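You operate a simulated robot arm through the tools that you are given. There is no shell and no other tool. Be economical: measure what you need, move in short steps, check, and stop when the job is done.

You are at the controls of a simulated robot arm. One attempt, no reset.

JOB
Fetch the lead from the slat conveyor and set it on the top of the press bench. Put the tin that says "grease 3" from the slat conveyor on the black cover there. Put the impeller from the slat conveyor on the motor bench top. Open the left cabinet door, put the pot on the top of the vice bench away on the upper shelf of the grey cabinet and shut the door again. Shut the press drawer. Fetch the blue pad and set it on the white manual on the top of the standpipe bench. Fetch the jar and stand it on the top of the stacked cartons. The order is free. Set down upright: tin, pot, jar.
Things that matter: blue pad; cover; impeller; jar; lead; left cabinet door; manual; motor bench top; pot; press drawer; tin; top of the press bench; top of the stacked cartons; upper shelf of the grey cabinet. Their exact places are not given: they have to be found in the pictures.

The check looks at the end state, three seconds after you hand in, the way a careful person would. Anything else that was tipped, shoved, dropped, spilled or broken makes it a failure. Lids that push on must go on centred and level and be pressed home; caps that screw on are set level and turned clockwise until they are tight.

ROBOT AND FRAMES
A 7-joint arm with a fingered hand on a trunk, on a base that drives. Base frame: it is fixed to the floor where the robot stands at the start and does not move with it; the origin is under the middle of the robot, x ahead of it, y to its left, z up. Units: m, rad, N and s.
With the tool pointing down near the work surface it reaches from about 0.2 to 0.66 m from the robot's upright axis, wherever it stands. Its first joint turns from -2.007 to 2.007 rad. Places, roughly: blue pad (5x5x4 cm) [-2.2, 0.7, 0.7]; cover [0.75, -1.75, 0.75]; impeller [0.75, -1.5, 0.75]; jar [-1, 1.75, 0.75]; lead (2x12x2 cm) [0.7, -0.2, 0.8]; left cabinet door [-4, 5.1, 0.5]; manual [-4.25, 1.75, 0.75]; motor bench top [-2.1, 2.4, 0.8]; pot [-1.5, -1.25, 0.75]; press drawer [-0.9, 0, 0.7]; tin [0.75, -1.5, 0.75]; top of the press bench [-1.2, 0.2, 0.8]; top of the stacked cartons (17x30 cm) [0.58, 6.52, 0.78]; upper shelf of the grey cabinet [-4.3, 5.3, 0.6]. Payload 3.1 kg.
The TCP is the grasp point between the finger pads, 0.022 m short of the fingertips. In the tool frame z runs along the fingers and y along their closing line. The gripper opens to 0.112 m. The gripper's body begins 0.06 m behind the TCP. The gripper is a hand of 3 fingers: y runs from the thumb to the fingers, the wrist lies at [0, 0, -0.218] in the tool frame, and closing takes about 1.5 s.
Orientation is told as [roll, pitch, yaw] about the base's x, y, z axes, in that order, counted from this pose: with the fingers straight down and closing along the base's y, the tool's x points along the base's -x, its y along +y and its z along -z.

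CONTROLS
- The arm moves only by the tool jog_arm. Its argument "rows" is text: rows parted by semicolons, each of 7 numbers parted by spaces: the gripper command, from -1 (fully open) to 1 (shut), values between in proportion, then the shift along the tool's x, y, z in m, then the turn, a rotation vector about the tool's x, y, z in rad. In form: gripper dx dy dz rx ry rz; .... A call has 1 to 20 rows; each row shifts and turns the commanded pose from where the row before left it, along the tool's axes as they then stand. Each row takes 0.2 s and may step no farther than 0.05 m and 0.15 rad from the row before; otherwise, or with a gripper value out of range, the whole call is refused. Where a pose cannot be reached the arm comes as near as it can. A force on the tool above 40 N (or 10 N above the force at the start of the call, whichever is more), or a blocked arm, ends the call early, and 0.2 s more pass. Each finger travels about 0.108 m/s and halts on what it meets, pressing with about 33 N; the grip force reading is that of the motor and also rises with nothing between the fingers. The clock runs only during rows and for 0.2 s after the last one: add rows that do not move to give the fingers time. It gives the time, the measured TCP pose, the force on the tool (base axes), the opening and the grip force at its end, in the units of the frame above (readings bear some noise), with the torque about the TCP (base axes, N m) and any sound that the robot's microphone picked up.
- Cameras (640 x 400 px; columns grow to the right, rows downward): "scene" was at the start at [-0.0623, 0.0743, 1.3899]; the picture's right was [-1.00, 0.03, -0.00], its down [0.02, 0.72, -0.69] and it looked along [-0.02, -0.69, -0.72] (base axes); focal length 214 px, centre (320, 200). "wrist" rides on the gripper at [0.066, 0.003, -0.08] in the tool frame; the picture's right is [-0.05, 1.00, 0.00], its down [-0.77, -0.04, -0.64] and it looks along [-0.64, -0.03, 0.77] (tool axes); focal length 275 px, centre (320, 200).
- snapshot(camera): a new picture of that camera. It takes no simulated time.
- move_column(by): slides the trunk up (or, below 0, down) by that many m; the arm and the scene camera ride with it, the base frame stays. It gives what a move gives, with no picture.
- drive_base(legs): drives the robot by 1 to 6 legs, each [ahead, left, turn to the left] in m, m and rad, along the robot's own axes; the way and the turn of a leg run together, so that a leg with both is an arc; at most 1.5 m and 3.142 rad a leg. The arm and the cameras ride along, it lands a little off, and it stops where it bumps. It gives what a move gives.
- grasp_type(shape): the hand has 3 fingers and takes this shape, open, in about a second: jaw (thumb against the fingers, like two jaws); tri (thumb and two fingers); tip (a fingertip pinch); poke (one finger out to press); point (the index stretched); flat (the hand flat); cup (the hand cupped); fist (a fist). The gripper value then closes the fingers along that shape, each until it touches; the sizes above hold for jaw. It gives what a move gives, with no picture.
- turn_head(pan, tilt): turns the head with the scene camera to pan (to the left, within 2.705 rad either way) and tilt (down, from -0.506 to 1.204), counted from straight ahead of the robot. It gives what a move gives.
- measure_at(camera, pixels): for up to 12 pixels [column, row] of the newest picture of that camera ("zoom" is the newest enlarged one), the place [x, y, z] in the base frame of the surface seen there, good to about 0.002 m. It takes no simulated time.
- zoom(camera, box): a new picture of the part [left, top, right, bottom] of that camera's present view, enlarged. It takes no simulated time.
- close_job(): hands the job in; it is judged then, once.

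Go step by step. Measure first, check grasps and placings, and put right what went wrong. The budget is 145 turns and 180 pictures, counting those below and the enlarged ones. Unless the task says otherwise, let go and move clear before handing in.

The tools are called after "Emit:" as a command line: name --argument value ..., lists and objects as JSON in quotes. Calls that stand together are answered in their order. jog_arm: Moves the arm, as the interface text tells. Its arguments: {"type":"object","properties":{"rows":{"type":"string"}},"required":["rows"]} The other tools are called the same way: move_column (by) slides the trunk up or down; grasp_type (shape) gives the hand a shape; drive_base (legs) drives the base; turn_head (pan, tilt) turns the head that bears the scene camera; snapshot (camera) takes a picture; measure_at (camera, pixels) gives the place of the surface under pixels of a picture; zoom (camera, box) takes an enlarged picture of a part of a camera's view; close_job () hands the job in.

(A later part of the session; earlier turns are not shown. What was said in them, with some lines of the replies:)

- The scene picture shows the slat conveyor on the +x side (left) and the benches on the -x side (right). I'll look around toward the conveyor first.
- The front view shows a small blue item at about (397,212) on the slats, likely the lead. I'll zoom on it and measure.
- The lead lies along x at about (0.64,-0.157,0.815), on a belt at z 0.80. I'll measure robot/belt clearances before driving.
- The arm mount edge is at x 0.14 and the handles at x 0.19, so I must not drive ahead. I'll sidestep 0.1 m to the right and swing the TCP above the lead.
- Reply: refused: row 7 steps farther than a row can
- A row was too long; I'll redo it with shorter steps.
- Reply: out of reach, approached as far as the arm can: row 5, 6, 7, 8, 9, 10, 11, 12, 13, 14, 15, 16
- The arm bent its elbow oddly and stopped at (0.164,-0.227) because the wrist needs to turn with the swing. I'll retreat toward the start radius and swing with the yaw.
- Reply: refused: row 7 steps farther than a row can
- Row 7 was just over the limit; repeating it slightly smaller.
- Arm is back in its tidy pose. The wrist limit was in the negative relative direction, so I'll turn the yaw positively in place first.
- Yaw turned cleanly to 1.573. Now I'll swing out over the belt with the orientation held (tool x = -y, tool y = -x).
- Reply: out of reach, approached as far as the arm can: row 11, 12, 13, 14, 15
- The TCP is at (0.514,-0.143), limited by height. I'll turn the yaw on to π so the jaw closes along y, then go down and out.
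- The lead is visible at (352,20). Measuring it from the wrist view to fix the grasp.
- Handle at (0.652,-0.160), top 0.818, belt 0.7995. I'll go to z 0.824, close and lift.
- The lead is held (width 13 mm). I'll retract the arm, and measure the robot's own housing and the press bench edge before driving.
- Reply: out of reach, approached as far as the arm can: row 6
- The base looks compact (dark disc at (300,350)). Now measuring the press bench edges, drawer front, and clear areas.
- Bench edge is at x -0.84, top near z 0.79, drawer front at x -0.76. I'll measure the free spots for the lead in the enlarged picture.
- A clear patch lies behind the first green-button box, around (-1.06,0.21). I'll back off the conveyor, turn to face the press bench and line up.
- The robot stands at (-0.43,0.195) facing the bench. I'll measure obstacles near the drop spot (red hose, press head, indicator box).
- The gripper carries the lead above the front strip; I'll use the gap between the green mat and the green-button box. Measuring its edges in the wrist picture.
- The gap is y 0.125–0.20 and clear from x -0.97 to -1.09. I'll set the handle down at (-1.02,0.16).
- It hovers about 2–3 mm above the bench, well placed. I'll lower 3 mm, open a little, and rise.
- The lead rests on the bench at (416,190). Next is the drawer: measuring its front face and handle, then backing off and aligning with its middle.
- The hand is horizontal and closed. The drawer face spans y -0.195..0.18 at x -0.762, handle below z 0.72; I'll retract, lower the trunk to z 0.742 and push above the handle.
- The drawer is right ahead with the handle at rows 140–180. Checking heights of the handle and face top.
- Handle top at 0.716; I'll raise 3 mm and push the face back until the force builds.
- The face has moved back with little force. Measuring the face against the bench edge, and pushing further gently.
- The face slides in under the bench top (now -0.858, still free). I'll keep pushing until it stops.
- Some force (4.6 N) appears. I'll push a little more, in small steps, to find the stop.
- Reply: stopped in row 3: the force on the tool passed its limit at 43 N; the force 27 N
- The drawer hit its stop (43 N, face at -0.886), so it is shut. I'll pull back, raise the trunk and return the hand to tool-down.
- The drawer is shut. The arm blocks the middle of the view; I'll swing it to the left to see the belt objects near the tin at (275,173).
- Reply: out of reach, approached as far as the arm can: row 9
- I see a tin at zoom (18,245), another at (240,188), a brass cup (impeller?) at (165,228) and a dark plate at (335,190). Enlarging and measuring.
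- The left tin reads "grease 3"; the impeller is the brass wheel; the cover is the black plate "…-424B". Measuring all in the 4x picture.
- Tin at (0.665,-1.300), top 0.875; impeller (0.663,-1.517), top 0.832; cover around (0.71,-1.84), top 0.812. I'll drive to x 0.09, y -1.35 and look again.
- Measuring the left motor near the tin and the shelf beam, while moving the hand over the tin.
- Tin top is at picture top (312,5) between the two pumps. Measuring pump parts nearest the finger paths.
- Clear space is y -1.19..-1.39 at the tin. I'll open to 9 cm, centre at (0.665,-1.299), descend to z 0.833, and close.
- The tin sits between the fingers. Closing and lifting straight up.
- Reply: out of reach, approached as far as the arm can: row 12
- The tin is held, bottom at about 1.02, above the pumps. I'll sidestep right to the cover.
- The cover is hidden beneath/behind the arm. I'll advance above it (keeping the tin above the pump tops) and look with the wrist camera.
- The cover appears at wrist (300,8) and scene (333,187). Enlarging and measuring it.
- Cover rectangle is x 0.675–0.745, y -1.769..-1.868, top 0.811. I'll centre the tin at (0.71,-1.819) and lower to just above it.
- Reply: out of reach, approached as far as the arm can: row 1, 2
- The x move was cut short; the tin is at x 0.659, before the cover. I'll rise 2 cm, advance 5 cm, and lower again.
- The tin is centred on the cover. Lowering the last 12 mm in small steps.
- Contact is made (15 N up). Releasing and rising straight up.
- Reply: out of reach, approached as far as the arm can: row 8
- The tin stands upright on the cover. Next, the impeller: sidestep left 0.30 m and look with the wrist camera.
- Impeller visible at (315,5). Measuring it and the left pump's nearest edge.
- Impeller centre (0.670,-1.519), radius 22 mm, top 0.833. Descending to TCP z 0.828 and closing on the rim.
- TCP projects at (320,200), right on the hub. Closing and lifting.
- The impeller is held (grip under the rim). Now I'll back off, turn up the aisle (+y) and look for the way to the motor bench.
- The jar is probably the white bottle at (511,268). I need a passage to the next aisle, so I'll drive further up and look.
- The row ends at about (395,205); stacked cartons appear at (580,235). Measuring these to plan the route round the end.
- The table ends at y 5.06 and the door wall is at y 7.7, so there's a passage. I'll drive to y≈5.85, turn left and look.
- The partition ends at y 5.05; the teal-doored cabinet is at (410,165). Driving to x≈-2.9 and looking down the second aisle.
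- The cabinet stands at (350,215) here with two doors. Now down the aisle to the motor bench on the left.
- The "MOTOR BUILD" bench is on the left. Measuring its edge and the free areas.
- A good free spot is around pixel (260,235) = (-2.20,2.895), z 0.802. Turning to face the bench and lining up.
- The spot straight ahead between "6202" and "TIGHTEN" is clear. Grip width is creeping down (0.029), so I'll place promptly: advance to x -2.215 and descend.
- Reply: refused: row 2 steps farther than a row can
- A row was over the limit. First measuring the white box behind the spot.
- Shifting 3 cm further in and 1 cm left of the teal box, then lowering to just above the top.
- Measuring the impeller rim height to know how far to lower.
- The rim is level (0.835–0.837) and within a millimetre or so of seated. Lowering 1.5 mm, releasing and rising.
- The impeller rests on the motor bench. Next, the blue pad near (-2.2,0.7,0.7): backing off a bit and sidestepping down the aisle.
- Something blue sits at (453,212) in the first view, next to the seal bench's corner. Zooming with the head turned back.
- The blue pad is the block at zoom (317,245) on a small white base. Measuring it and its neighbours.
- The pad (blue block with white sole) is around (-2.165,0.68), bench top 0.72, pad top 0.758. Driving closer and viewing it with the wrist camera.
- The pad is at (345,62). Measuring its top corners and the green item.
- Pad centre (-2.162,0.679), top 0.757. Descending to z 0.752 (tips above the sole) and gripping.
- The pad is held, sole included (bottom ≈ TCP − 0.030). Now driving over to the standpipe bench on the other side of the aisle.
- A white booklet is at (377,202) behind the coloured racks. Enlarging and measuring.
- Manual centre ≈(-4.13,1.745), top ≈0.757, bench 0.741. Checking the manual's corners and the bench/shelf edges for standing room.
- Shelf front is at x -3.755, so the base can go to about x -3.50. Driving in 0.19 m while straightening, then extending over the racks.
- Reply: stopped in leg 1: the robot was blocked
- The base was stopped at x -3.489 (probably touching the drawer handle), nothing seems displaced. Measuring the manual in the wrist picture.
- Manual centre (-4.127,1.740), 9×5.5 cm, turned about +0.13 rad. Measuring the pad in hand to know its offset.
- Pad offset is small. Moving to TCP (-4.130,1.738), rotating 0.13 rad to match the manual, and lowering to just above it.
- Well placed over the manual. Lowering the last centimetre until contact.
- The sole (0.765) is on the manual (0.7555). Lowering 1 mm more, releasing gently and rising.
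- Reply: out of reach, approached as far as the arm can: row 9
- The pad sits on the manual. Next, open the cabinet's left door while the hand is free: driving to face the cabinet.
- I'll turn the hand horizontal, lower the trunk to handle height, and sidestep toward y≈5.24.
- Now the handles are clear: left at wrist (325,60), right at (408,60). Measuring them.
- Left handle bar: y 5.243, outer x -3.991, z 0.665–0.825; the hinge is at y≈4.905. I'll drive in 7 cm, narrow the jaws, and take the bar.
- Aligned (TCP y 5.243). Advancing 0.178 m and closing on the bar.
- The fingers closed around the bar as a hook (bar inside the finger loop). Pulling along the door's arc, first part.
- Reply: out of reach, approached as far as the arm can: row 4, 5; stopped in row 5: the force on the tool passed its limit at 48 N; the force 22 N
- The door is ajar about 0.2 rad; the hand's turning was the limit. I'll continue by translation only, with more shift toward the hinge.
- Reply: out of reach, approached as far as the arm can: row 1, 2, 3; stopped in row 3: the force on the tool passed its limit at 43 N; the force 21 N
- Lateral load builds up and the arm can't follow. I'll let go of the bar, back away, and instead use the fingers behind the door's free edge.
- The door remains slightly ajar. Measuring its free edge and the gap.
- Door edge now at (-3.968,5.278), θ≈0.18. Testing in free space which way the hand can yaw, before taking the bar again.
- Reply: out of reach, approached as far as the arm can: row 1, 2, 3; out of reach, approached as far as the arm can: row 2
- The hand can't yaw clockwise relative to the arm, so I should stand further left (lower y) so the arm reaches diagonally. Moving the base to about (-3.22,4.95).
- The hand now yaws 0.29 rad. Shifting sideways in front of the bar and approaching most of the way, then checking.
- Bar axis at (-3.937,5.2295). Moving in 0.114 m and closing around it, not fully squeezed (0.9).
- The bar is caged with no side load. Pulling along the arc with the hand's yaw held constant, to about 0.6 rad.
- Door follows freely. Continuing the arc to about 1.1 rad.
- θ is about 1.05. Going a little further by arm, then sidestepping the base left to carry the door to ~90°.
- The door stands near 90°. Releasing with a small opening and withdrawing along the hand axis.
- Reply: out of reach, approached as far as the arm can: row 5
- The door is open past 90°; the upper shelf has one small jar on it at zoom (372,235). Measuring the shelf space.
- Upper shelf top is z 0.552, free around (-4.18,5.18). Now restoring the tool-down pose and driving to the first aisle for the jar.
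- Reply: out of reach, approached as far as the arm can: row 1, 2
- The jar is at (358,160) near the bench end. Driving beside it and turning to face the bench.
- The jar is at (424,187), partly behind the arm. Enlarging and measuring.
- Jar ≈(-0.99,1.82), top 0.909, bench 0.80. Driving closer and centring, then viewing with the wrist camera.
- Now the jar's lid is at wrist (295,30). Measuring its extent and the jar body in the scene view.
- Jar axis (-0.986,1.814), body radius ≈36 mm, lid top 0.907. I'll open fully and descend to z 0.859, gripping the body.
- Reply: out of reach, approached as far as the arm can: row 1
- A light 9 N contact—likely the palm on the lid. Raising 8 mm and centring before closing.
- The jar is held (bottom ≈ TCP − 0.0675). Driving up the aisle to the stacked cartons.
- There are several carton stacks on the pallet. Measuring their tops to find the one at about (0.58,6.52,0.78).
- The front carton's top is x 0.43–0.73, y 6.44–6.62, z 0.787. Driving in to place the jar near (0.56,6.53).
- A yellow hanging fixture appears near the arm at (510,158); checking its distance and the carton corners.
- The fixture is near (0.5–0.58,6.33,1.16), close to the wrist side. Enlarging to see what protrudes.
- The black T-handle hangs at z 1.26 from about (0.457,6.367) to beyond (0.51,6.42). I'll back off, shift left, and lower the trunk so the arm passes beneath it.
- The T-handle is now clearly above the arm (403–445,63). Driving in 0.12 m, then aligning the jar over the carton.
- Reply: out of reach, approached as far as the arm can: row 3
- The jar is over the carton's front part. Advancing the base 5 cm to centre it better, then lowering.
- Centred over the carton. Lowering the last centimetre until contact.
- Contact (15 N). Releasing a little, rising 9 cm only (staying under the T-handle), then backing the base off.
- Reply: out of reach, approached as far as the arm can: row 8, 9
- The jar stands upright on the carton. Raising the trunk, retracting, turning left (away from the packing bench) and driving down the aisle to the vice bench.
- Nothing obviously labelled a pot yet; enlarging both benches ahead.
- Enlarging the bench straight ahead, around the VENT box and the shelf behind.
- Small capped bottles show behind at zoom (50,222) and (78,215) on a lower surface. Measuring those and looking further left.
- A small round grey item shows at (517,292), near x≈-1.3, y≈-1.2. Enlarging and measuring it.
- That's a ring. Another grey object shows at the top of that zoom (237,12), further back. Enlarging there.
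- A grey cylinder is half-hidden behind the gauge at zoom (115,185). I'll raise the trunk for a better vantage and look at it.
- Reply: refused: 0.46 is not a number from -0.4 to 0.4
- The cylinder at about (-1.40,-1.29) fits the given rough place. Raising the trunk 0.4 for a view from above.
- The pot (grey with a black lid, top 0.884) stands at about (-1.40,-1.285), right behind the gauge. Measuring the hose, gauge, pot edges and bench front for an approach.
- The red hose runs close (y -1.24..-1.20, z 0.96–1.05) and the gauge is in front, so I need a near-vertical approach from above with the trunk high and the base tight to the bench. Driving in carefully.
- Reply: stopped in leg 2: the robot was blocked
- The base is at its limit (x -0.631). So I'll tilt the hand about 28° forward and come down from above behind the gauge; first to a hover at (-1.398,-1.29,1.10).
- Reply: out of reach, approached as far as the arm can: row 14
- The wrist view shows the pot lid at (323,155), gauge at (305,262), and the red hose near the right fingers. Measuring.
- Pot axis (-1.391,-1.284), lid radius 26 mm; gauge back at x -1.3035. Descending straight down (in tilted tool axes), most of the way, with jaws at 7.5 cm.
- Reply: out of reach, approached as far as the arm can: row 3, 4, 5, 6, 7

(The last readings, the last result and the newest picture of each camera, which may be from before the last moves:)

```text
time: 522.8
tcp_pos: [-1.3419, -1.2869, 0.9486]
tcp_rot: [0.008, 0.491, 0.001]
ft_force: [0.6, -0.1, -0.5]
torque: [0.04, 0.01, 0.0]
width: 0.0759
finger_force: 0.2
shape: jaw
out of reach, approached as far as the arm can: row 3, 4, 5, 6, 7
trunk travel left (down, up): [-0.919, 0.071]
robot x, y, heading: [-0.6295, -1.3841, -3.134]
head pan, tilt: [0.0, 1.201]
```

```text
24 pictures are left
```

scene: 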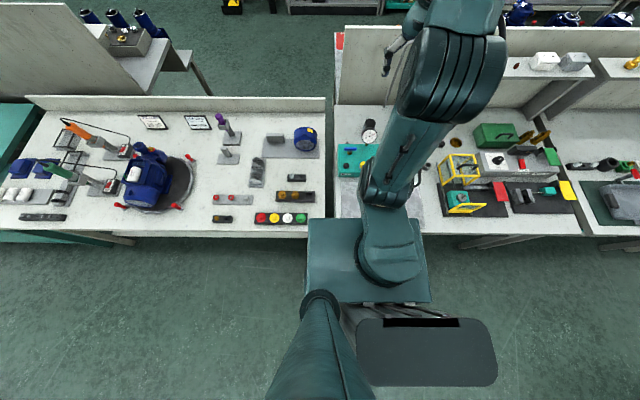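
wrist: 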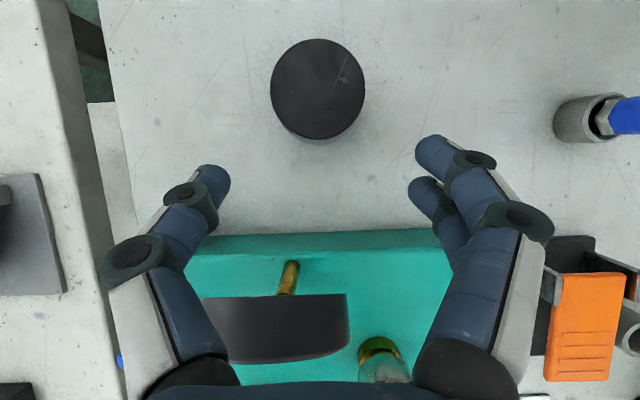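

The reach shrinks at this trunk height, leaving the hand short (x -1.342) and right above the gauge. I'll go back up, lower the trunk 0.3 so the wrist works at its best height, and re-approach.

Emit:
jog_arm --rows "-0.35 0.0151 0 -0.0415 0 0 0;-0.35 0.0151 0 -0.0415 0 0 0;-0.35 0.0151 0 -0.0415 0 0 0;-0.35 0.0151 0 -0.0415 0 0 0;-0.35 0.0151 0 -0.0415 0 0 0;-0.35 0.0151 0 -0.0415 0 0 0;-0.35 0.0151 0 -0.0415 0 0 0;-0.35 0.0151 0 -0.0415 0 0 0;-0.35 0 0 0 0 0 0"

Emit:
drive_base --legs '[[0, -0.025, 0]]'

Emit:
move_column --by -0.3

```text
time: 524.8
tcp_pos: [-1.2919, -1.2906, 1.2985]
tcp_rot: [0.008, 0.489, 0.002]
ft_force: [0.9, 0.8, 0.4]
torque: [-0.04, 0.01, -0.02]
width: 0.0758
finger_force: 0.0
shape: jaw
trunk travel left (down, up): [-0.919, 0.071]
robot x, y, heading: [-0.628, -1.3845, -3.134]
head pan, tilt: [0.0, 1.201]
```

```text
time: 525.6
tcp_pos: [-1.2917, -1.2721, 1.3002]
tcp_rot: [0.012, 0.49, 0.007]
ft_force: [-0.3, 0.4, 1.4]
torque: [0.0, 0.01, -0.02]
width: 0.0759
finger_force: 0.1
shape: jaw
trunk travel left (down, up): [-0.919, 0.071]
robot x, y, heading: [-0.627, -1.3629, -3.133]
head pan, tilt: [0.0, 1.201]
```

```text
time: 528.6
tcp_pos: [-1.2936, -1.2669, 1.0003]
tcp_rot: [0.007, 0.489, 0.004]
ft_force: [0.0, 0.1, 0.6]
torque: [0.02, 0.01, 0.02]
width: 0.0757
finger_force: 0.0
shape: jaw
trunk travel left (down, up): [-0.619, 0.371]
robot x, y, heading: [-0.6252, -1.3608, -3.136]
head pan, tilt: [0.0, 1.201]
```

Extending at this height (fingers above the gauge) to (-1.366,-1.286,0.985), and checking the reach.

Emit:
jog_arm --rows "-0.35 0.0282 -0.0095 0.0236 0 0 0;-0.35 0.0282 -0.0095 0.0236 0 0 0;-0.35 0 0 0 0 0 0"

Emit:
snapshot --camera "wrist"

```text
time: 529.4
tcp_pos: [-1.3624, -1.2851, 0.9844]
tcp_rot: [0.009, 0.49, 0.004]
ft_force: [-0.4, -0.4, -0.3]
torque: [0.01, 0.0, -0.01]
width: 0.0758
finger_force: 0.0
shape: jaw
trunk travel left (down, up): [-0.619, 0.371]
robot x, y, heading: [-0.6309, -1.3616, -3.137]
head pan, tilt: [0.0, 1.201]
```

```text
23 pictures are left
```

wrist: 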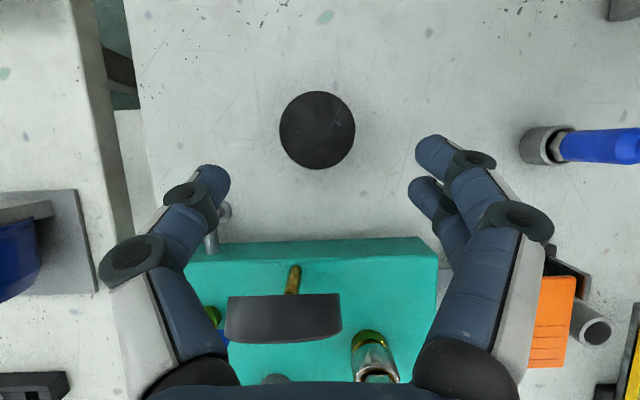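

Reach is fine now. Moving the last 2.5 cm over the pot, then straight down to z 0.862.

Emit:
jog_arm --rows "-0.35 0.0235 0.001 0.0125 0 0 0;-0.35 -0.0144 0 0.027 0 0 0;-0.35 -0.0144 0 0.027 0 0 0;-0.35 0 0 0 0 0 0"

Emit:
snapshot --camera "wrist"

```text
time: 530.4
tcp_pos: [-1.3756, -1.2849, 0.9215]
tcp_rot: [0.009, 0.49, 0.004]
ft_force: [0.9, 0.5, -0.7]
torque: [0.0, 0.0, -0.01]
width: 0.076
finger_force: 0.1
shape: jaw
out of reach, approached as far as the arm can: row 1
trunk travel left (down, up): [-0.619, 0.371]
robot x, y, heading: [-0.6314, -1.3622, -3.133]
head pan, tilt: [0.0, 1.201]
```

```text
22 pictures are left
```

wrist: 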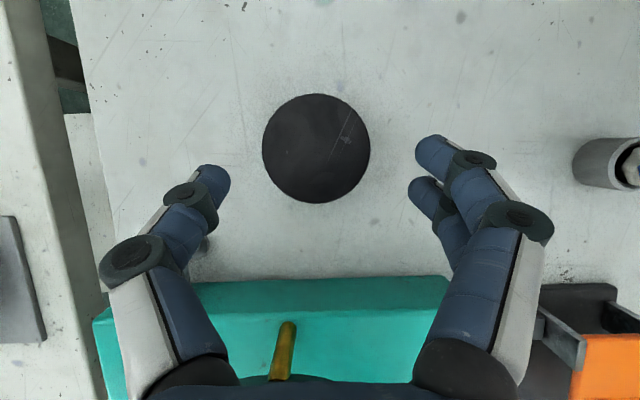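

TCP at x -1.376, z 0.92, clear of the gauge. Continuing forward-down to (-1.389,-1.284,0.864).

Emit:
jog_arm --rows "-0.35 -0.0035 0 0.0321 0 0 0;-0.35 -0.0123 0 0.0265 0 0 0;-0.35 0 0 0 0 0 0"

Emit:
snapshot --camera "wrist"

```text
time: 531.2
tcp_pos: [-1.3892, -1.2845, 0.8611]
tcp_rot: [0.008, 0.491, 0.005]
ft_force: [-0.6, 0.5, -0.1]
torque: [0.02, 0.0, 0.02]
width: 0.076
finger_force: 0.1
shape: jaw
trunk travel left (down, up): [-0.619, 0.371]
robot x, y, heading: [-0.6268, -1.3602, -3.133]
head pan, tilt: [0.0, 1.201]
```

```text
21 pictures are left
```

wrist: 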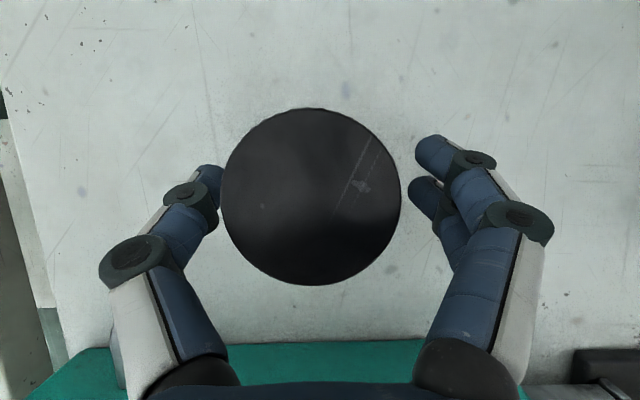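

The lid is centred at (311,197). Closing the fingers, then raising the trunk for a clean vertical lift.

Emit:
jog_arm --rows "0 0 0 0 0 0 0;0.4 0 0 0 0 0 0;1 0 0 0 0 0 0;1 0 0 0 0 0 0;1 0 0 0 0 0 0;1 0 0 0 0 0 0"

Emit:
move_column --by 0.3

Emit:
snapshot --camera "wrist"

```text
time: 532.6
tcp_pos: [-1.3895, -1.285, 0.861]
tcp_rot: [0.009, 0.493, 0.005]
ft_force: [-0.3, 0.4, 0.8]
torque: [0.0, -0.01, -0.03]
width: 0.0526
finger_force: 33.0
shape: jaw
trunk travel left (down, up): [-0.619, 0.371]
robot x, y, heading: [-0.6284, -1.3605, -3.131]
head pan, tilt: [0.0, 1.201]
```

```text
time: 535.6
tcp_pos: [-1.3894, -1.2851, 1.1605]
tcp_rot: [0.008, 0.491, 0.003]
ft_force: [-0.5, -0.4, -1.7]
torque: [0.02, -0.01, -0.02]
width: 0.052
finger_force: 33.3
shape: jaw
trunk travel left (down, up): [-0.919, 0.071]
robot x, y, heading: [-0.626, -1.3583, -3.134]
head pan, tilt: [0.0, 1.201]
```

```text
20 pictures are left
```

wrist: 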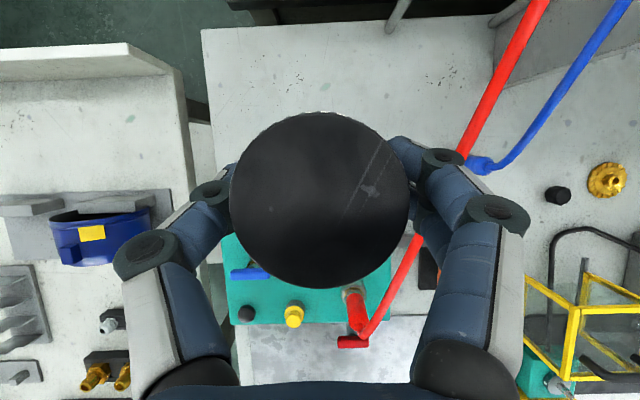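

The pot is held and the bench is undisturbed. Backing away, retracting the arm, and driving up the aisle again.

Emit:
drive_base --legs '[[-0.36, 0, 0]]'

Emit:
jog_arm --rows "1 -0.0368 0 -0.0196 0 0 0;1 -0.0368 0 -0.0196 0 0 0;1 -0.0368 0 -0.0196 0 0 0;1 -0.0368 0 -0.0196 0 0 0;1 -0.0368 0 -0.0196 0 0 0;1 0 0 0 0 0 0"

Emit:
drive_base --legs '[[0, 0, -1.579], [1.5, 0, 0], [1.5, 0, 0], [1.5, 0, 0], [1.5, 0, 0], [1.2, 0, 0]]'

Emit:
drive_base --legs '[[0, 0, 1.571], [1.3, 0, 0], [1.2, 0, 0]]'

```text
time: 537.9
tcp_pos: [-1.0384, -1.2818, 1.1602]
tcp_rot: [0.008, 0.491, 0.002]
ft_force: [0.0, 0.2, -2.2]
torque: [-0.04, 0.03, 0.0]
width: 0.0523
finger_force: 32.9
shape: jaw
trunk travel left (down, up): [-0.919, 0.071]
robot x, y, heading: [-0.2773, -1.3556, -3.133]
head pan, tilt: [0.0, 1.201]
```

```text
time: 539.3
tcp_pos: [-0.8328, -1.2858, 1.1594]
tcp_rot: [0.014, 0.488, 0.007]
ft_force: [-0.2, -1.0, -1.4]
torque: [0.01, 0.02, 0.02]
width: 0.0521
finger_force: 32.9
shape: jaw
trunk travel left (down, up): [-0.919, 0.071]
robot x, y, heading: [-0.2763, -1.3581, -3.134]
head pan, tilt: [0.0, 1.201]
```

```text
time: 577.3
tcp_pos: [-0.2564, 6.4068, 1.1602]
tcp_rot: [0.011, 0.489, -1.576]
ft_force: [0.0, -0.1, -1.2]
torque: [-0.01, -0.02, -0.02]
width: 0.0521
finger_force: 33.3
shape: jaw
trunk travel left (down, up): [-0.919, 0.071]
robot x, y, heading: [-0.3408, 5.854, 1.57]
head pan, tilt: [0.0, 1.201]
```

```text
time: 593.3
tcp_pos: [-3.3624, 6.0346, 1.1604]
tcp_rot: [0.009, 0.489, -0.045]
ft_force: [0.9, 0.3, -2.0]
torque: [-0.02, -0.01, 0.0]
width: 0.0519
finger_force: 33.0
shape: jaw
trunk travel left (down, up): [-0.919, 0.071]
robot x, y, heading: [-2.8132, 5.9347, 3.099]
head pan, tilt: [0.0, 1.201]
```

Near the cabinet again. Straightening, sidestepping to y≈5.13, and lowering the trunk to shelf height.

Emit:
drive_base --legs '[[0, 0.78, 0.04]]'

Emit:
move_column --by -0.4

Emit:
move_column --by -0.11

Emit:
turn_head --pan 0.1 --tilt 0.4

Emit:
snapshot --camera "scene"

```text
time: 597.4
tcp_pos: [-3.3776, 5.2305, 1.1605]
tcp_rot: [0.008, 0.49, 0.005]
ft_force: [0.3, -1.0, -1.6]
torque: [0.01, -0.02, 0.01]
width: 0.052
finger_force: 32.9
shape: jaw
trunk travel left (down, up): [-0.919, 0.071]
robot x, y, heading: [-2.8188, 5.1556, -3.126]
head pan, tilt: [0.0, 1.201]
```

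```text
time: 601.3
tcp_pos: [-3.3772, 5.23, 0.7606]
tcp_rot: [0.009, 0.49, 0.005]
ft_force: [-0.6, 0.1, -1.7]
torque: [0.02, -0.03, 0.01]
width: 0.0521
finger_force: 32.5
shape: jaw
trunk travel left (down, up): [-0.519, 0.471]
robot x, y, heading: [-2.8238, 5.1551, -3.133]
head pan, tilt: [0.0, 1.201]
```

```text
time: 602.7
tcp_pos: [-3.3782, 5.23, 0.6493]
tcp_rot: [0.01, 0.49, 0.005]
ft_force: [-0.4, -0.6, -1.6]
torque: [0.0, 0.01, -0.02]
width: 0.0521
finger_force: 32.5
shape: jaw
trunk travel left (down, up): [-0.409, 0.581]
robot x, y, heading: [-2.8208, 5.1573, -3.131]
head pan, tilt: [0.0, 1.201]
```

```text
time: 603.8
tcp_pos: [-3.3776, 5.2307, 0.6494]
tcp_rot: [0.008, 0.491, 0.005]
ft_force: [-0.4, -0.3, -1.4]
torque: [-0.01, 0.02, -0.03]
width: 0.0519
finger_force: 32.9
shape: jaw
trunk travel left (down, up): [-0.409, 0.581]
robot x, y, heading: [-2.8274, 5.1527, -3.132]
head pan, tilt: [0.099, 0.4]
```

```text
19 pictures are left
```

scene: 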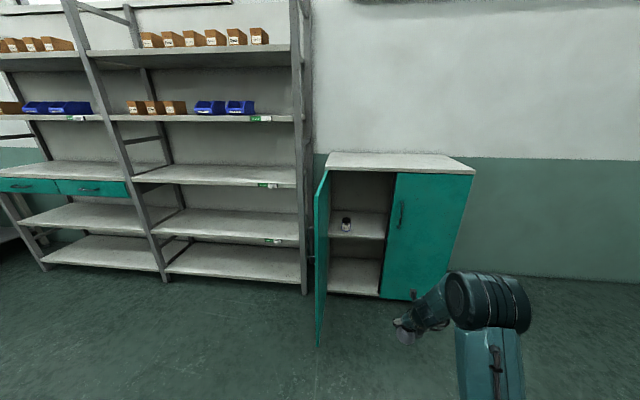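

The door is still open. Driving in with a small left shift so the pot lines up with y≈5.17 just in front of the opening.

Emit:
drive_base --legs '[[0, 0.055, -0.008], [0.58, 0, 0]]'

Emit:
snapshot --camera "wrist"

Emit:
snapshot --camera "scene"

```text
time: 607.7
tcp_pos: [-3.9629, 5.1758, 0.6507]
tcp_rot: [0.008, 0.49, -0.002]
ft_force: [0.0, 0.3, -1.8]
torque: [0.01, -0.01, -0.01]
width: 0.0519
finger_force: 32.7
shape: jaw
trunk travel left (down, up): [-0.409, 0.581]
robot x, y, heading: [-3.4068, 5.0999, -3.131]
head pan, tilt: [0.099, 0.4]
```

```text
18 pictures are left
```

wrist: 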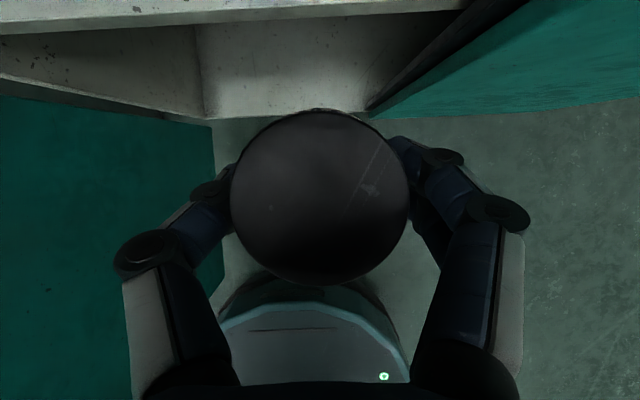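

```text
17 pictures are left
```

scene: 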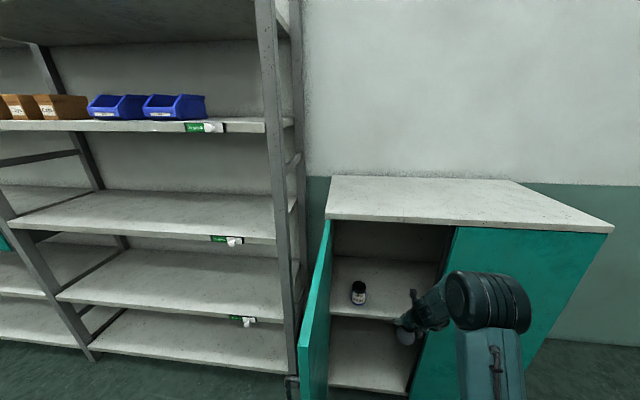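

Aligned with the opening. Advancing 17 cm over the shelf at the same height.

Emit:
jog_arm --rows "1 0.038 0 0.0202 0 0 0;1 0.038 0 0.0202 0 0 0;1 0.038 0 0.0202 0 0 0;1 0.038 0 0.0202 0 0 0;1 0 0 0 0 0 0"

Emit:
snapshot --camera "wrist"

Emit:
zoom --camera "scene" --box '[300, 200, 480, 340]'

```text
time: 608.9
tcp_pos: [-4.1319, 5.1776, 0.6497]
tcp_rot: [0.008, 0.489, 0.001]
ft_force: [0.4, -0.6, -0.9]
torque: [-0.03, -0.02, 0.03]
width: 0.0519
finger_force: 33.4
shape: jaw
trunk travel left (down, up): [-0.409, 0.581]
robot x, y, heading: [-3.409, 5.1001, -3.13]
head pan, tilt: [0.099, 0.4]
```

```text
16 pictures are left
```

wrist: 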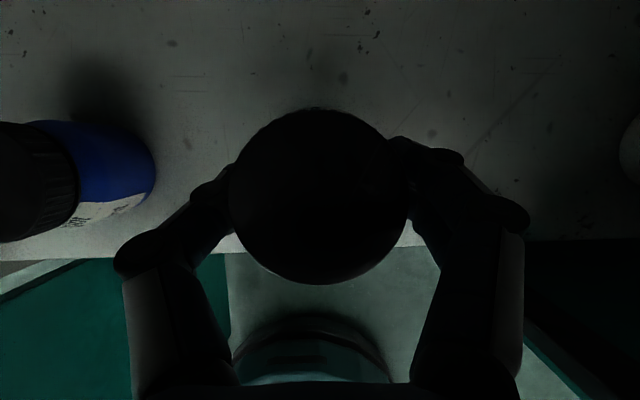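

```text
2.86 times, centred on (390, 270) of scene
5 turns are left
```

zoom: 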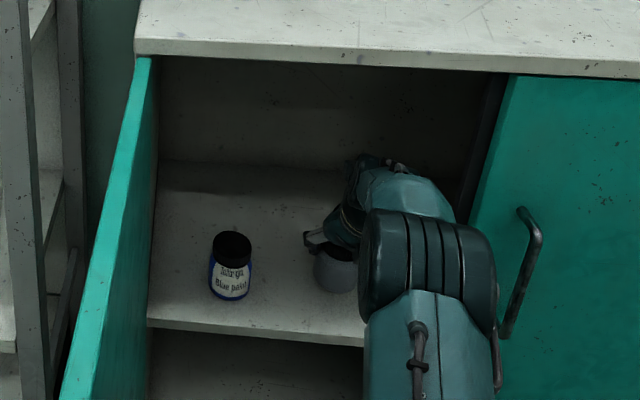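

Only a few turns remain. The pot is over free shelf space at (-4.132,5.178); I'll lower it onto the shelf, release, withdraw, and set up for closing the door.

Emit:
jog_arm --rows "1 -0.0075 0 0.0141 0 0 0;1 -0.0075 0 0.0141 0 0 0;1 -0.0024 0 0.0044 0 0 0;1 -0.0009 0 0.0018 0 0 0;1 0 0 0 0 0 0"

Emit:
jog_arm --rows "0.6 0 0 0 0 0 0;0.3 0 0 0 0 0 0;0 0 0 0 0 0 0;-0.35 0 0 0 0 0 0;-0.35 0 0 0 0 0 0;-0.35 -0.0171 0 -0.0318 0 0 0;-0.35 -0.0171 0 -0.0318 0 0 0;-0.35 -0.0171 0 -0.0318 0 0 0;-0.35 0 0 0 0 0 0"

Emit:
drive_base --legs '[[-0.55, 0, 0]]'

Emit:
zoom --camera "scene" --box '[290, 140, 430, 260]'

Emit:
jog_arm --rows "1 0 0 0 0 0.15 0;1 0 0 0 0 0.15 0;1 0 0 0 0 0.15 0;1 0 0 0 0 0.15 0;1 0 0 0 0 0.15 0;1 0 0 0 0 0.15 0;1 0 0 0 0 0.15 0;1 0 0 0 0 0.03 0;1 0 0 0 0 0 0"

Emit:
move_column --by -0.1

Emit:
drive_base --legs '[[0, 0.47, 0]]'

Emit:
turn_head --pan -0.15 --tilt 0.5

Emit:
snapshot --camera "scene"

Emit:
snapshot --camera "wrist"

```text
time: 610.1
tcp_pos: [-4.1346, 5.1788, 0.6114]
tcp_rot: [0.01, 0.49, 0.0]
ft_force: [-1.3, -0.4, 0.8]
torque: [0.0, -0.04, -0.03]
width: 0.0518
finger_force: 32.7
shape: jaw
trunk travel left (down, up): [-0.409, 0.581]
robot x, y, heading: [-3.4063, 5.0958, -3.135]
head pan, tilt: [0.099, 0.4]
```

```text
time: 612.1
tcp_pos: [-4.042, 5.1774, 0.6726]
tcp_rot: [0.009, 0.492, 0.001]
ft_force: [0.9, -0.9, -0.1]
torque: [0.01, 0.03, 0.0]
width: 0.0754
finger_force: 0.0
shape: jaw
trunk travel left (down, up): [-0.409, 0.581]
robot x, y, heading: [-3.4076, 5.099, -3.135]
head pan, tilt: [0.099, 0.4]
```

```text
time: 615.2
tcp_pos: [-3.4945, 5.1787, 0.6716]
tcp_rot: [0.01, 0.49, 0.004]
ft_force: [0.6, -0.2, 0.3]
torque: [0.0, -0.03, 0.01]
width: 0.0757
finger_force: 0.1
shape: jaw
trunk travel left (down, up): [-0.409, 0.581]
robot x, y, heading: [-2.8616, 5.0986, -3.134]
head pan, tilt: [0.099, 0.4]
```

```text
3.33 times, centred on (360, 200) of scene
```

zoom: 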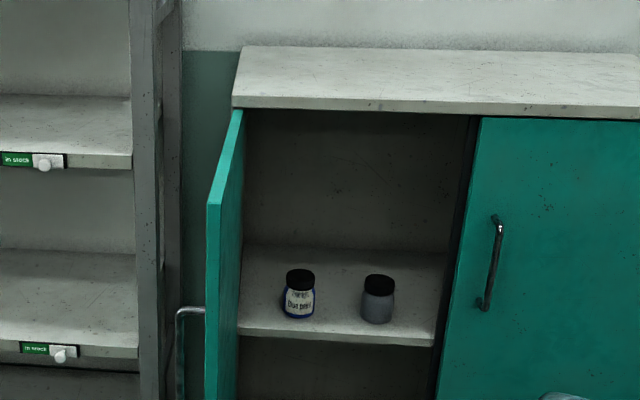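

```text
time: 617.2
tcp_pos: [-3.5131, 5.1878, 0.6754]
tcp_rot: [0.185, 1.508, 0.188]
ft_force: [0.1, -0.7, -0.3]
torque: [-0.01, 0.01, 0.01]
width: 0.0002
finger_force: 33.1
shape: jaw
out of reach, approached as far as the arm can: row 1, 2
trunk travel left (down, up): [-0.409, 0.581]
robot x, y, heading: [-2.8597, 5.103, -3.133]
head pan, tilt: [0.099, 0.4]
```

```text
time: 618.6
tcp_pos: [-3.5135, 5.1881, 0.5764]
tcp_rot: [0.189, 1.507, 0.192]
ft_force: [0.5, -0.3, 0.5]
torque: [0.01, -0.02, -0.01]
width: 0.0003
finger_force: 32.6
shape: jaw
trunk travel left (down, up): [-0.309, 0.681]
robot x, y, heading: [-2.8633, 5.1025, -3.132]
head pan, tilt: [0.099, 0.4]
```

```text
time: 621.4
tcp_pos: [-3.5096, 4.7202, 0.576]
tcp_rot: [0.19, 1.507, 0.189]
ft_force: [-0.2, 0.2, 0.0]
torque: [-0.02, 0.0, 0.04]
width: 0.0
finger_force: 32.8
shape: jaw
trunk travel left (down, up): [-0.309, 0.681]
robot x, y, heading: [-2.855, 4.6334, -3.132]
head pan, tilt: [0.099, 0.4]
```

```text
time: 622.1
tcp_pos: [-3.509, 4.721, 0.5754]
tcp_rot: [0.188, 1.509, 0.184]
ft_force: [-0.4, -0.2, -0.1]
torque: [-0.01, 0.02, 0.0]
width: 0.0002
finger_force: 33.0
shape: jaw
trunk travel left (down, up): [-0.309, 0.681]
robot x, y, heading: [-2.8507, 4.6315, -3.134]
head pan, tilt: [-0.15, 0.499]
```

```text
13 pictures are left
```

scene: 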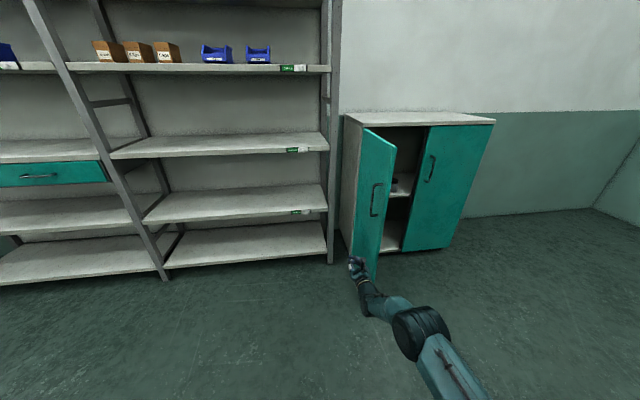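

```text
12 pictures are left
4 turns are left
```

wrist: 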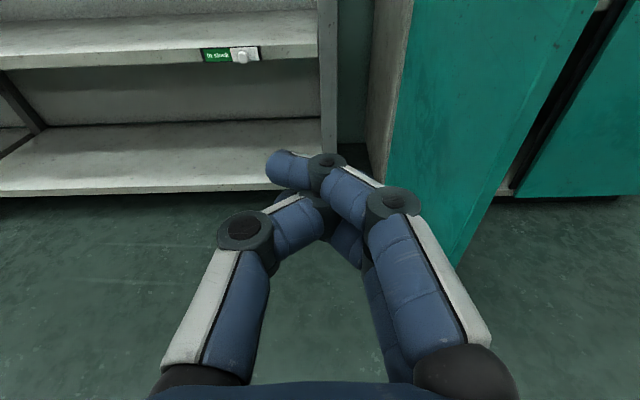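

The pot stands upright on the upper shelf beside the other. Now closing the door: advance outside the door, sweep it right (+y), then push it home and back off.

Emit:
drive_base --legs '[[0.24, 0, -0.008], [0, -0.37, 0]]'

Emit:
snapshot --camera "scene"

Emit:
drive_base --legs '[[0.14, 0, 0]]'

Emit:
jog_arm --rows "1 0 0 0.015 0 0 0;1 0 0 0.015 0 0 0;1 0 0 0.015 0 0 0;1 0 0 0.015 0 0 0;1 0 0 0.012 0 0 0;1 0 0 0.012 0 0 0;1 0 0 0.01 0 0 0;1 0 0 0.008 0 0 0;1 0 0 0.006 0 0 0;1 0 0 0.006 0 0 0;1 0 0 0.005 0 0 0;1 0 0 0.005 0 0 0;1 0 0 0.005 0 0 0;1 0 0 0 0 0 0"

Emit:
snapshot --camera "wrist"

Emit:
snapshot --camera "scene"

```text
time: 625.9
tcp_pos: [-3.7514, 5.0879, 0.5754]
tcp_rot: [0.19, 1.506, 0.184]
ft_force: [-0.7, -0.6, -0.1]
torque: [0.02, 0.02, 0.0]
width: 0.0
finger_force: 32.7
shape: jaw
trunk travel left (down, up): [-0.309, 0.681]
robot x, y, heading: [-3.0969, 4.9988, -3.138]
head pan, tilt: [-0.15, 0.499]
```

```text
11 pictures are left
```

scene: 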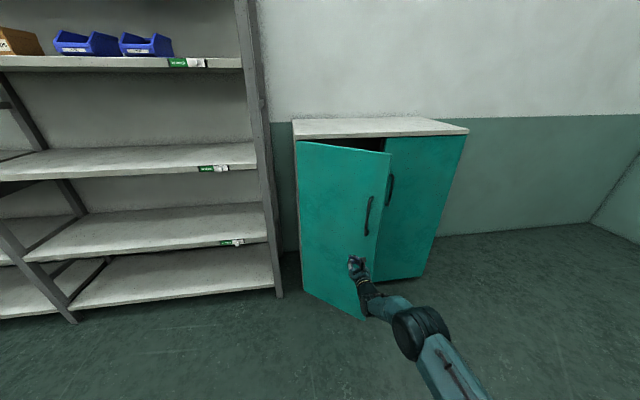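

```text
time: 627.2
tcp_pos: [-3.8905, 5.0872, 0.576]
tcp_rot: [0.189, 1.507, 0.181]
ft_force: [0.0, -0.4, 0.0]
torque: [0.0, -0.01, 0.01]
width: 0.0
finger_force: 32.9
shape: jaw
trunk travel left (down, up): [-0.309, 0.681]
robot x, y, heading: [-3.2347, 5.0007, -3.135]
head pan, tilt: [-0.15, 0.499]
```

```text
time: 630.2
tcp_pos: [-4.0186, 5.0892, 0.5673]
tcp_rot: [0.184, 1.505, 0.18]
ft_force: [-0.3, 0.4, 0.5]
torque: [0.02, -0.04, 0.02]
width: 0.0
finger_force: 33.1
shape: jaw
trunk travel left (down, up): [-0.309, 0.681]
robot x, y, heading: [-3.2377, 4.9987, -3.139]
head pan, tilt: [-0.15, 0.499]
```

```text
10 pictures are left
```

wrist: 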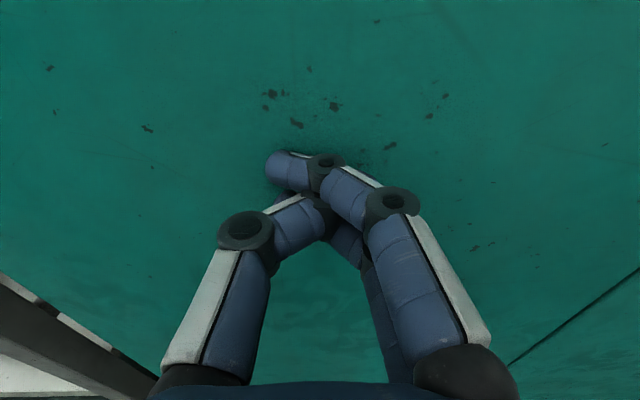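

```text
9 pictures are left
3 turns are left
```

scene: 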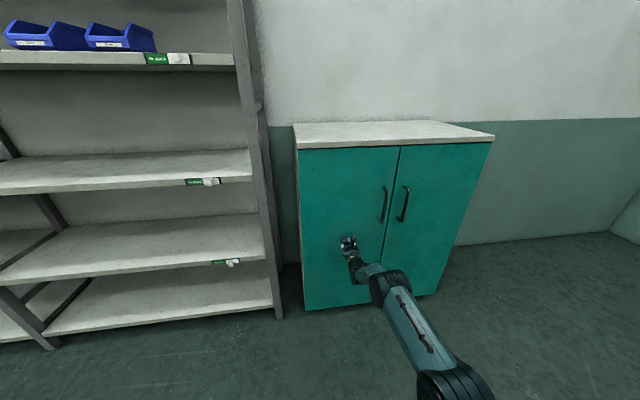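

The door looks shut flush. A last gentle press, then backing off and measuring both door faces.

Emit:
jog_arm --rows "1 0 0 0.004 0 0 0;1 0 0 0.004 0 0 0;1 0 0 0.004 0 0 0;1 0 0 0.003 0 0 0;1 0 0 0 0 0 0"

Emit:
jog_arm --rows "1 0 0 -0.03 0 0 0;1 0 0 -0.04 0 0 0;1 0 0 -0.04 0 0 0;1 0 0 0 0 0 0"

Emit:
drive_base --legs '[[-0.3, 0, 0]]'

Emit:
snapshot --camera "scene"

Emit:
measure_at --camera "scene" --pixels '[[320, 180], [340, 170], [360, 165], [368, 165], [400, 165], [365, 200], [390, 200], [330, 220]]'

```text
time: 631.1
tcp_pos: [-4.0266, 5.0936, 0.5677]
tcp_rot: [0.18, 1.506, 0.167]
ft_force: [24.4, -0.1, 5.0]
torque: [-0.12, 0.16, 0.28]
width: 0.0001
finger_force: 33.0
shape: jaw
trunk travel left (down, up): [-0.309, 0.681]
robot x, y, heading: [-3.2372, 4.9975, -3.14]
head pan, tilt: [-0.15, 0.499]
stopped in row 4: the force on the tool passed its limit at 45 N (the readings are from after the stop); the commanded pose is now the measured one
```

```text
time: 632.1
tcp_pos: [-3.9196, 5.0932, 0.5715]
tcp_rot: [0.171, 1.502, 0.16]
ft_force: [-0.3, -0.3, 0.2]
torque: [-0.01, -0.01, 0.02]
width: 0.0001
finger_force: 33.3
shape: jaw
trunk travel left (down, up): [-0.309, 0.681]
robot x, y, heading: [-3.2372, 5.001, -3.139]
head pan, tilt: [-0.15, 0.499]
```

```text
time: 634.1
tcp_pos: [-3.6178, 5.0969, 0.5701]
tcp_rot: [0.17, 1.501, 0.153]
ft_force: [-0.4, -0.2, -0.2]
torque: [-0.01, -0.02, 0.0]
width: 0.0
finger_force: 33.2
shape: jaw
trunk travel left (down, up): [-0.309, 0.681]
robot x, y, heading: [-2.9319, 4.9985, 3.135]
head pan, tilt: [-0.15, 0.499]
```

```text
8 pictures are left
```

scene: 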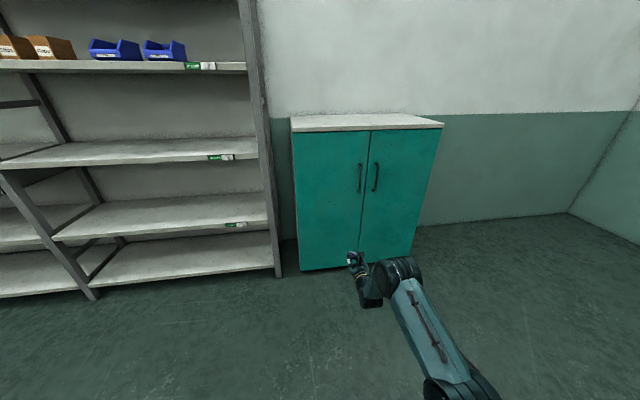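

```text
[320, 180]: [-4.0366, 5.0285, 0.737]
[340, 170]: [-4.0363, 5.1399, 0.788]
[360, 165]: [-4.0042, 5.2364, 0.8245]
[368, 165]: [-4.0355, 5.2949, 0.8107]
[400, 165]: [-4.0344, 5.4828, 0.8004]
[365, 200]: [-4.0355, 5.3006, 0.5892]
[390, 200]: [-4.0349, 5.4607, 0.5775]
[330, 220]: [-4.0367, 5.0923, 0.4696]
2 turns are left
```

Both door faces measure x ≈ -4.035, so the left door is shut. The robot's hand is empty and clear, and all seven jobs are done, so I'm handing in.

Emit:
close_job

```text
The job is handed in.
```

I finished all seven jobs and handed in with the hand empty and clear:
- **Lead:** on the top of the press bench.
- **Tin:** "grease 3" upright on the black cover.
- **Impeller:** on the motor bench top.
- **Press drawer:** shut.
- **Blue pad:** on the white manual.
- **Jar:** upright on the stacked cartons.
- **Pot:** upright on the upper cabinet shelf, with the left door shut again.

I picked out the pot by its rough place, because nothing on it or on that bench confirmed it.
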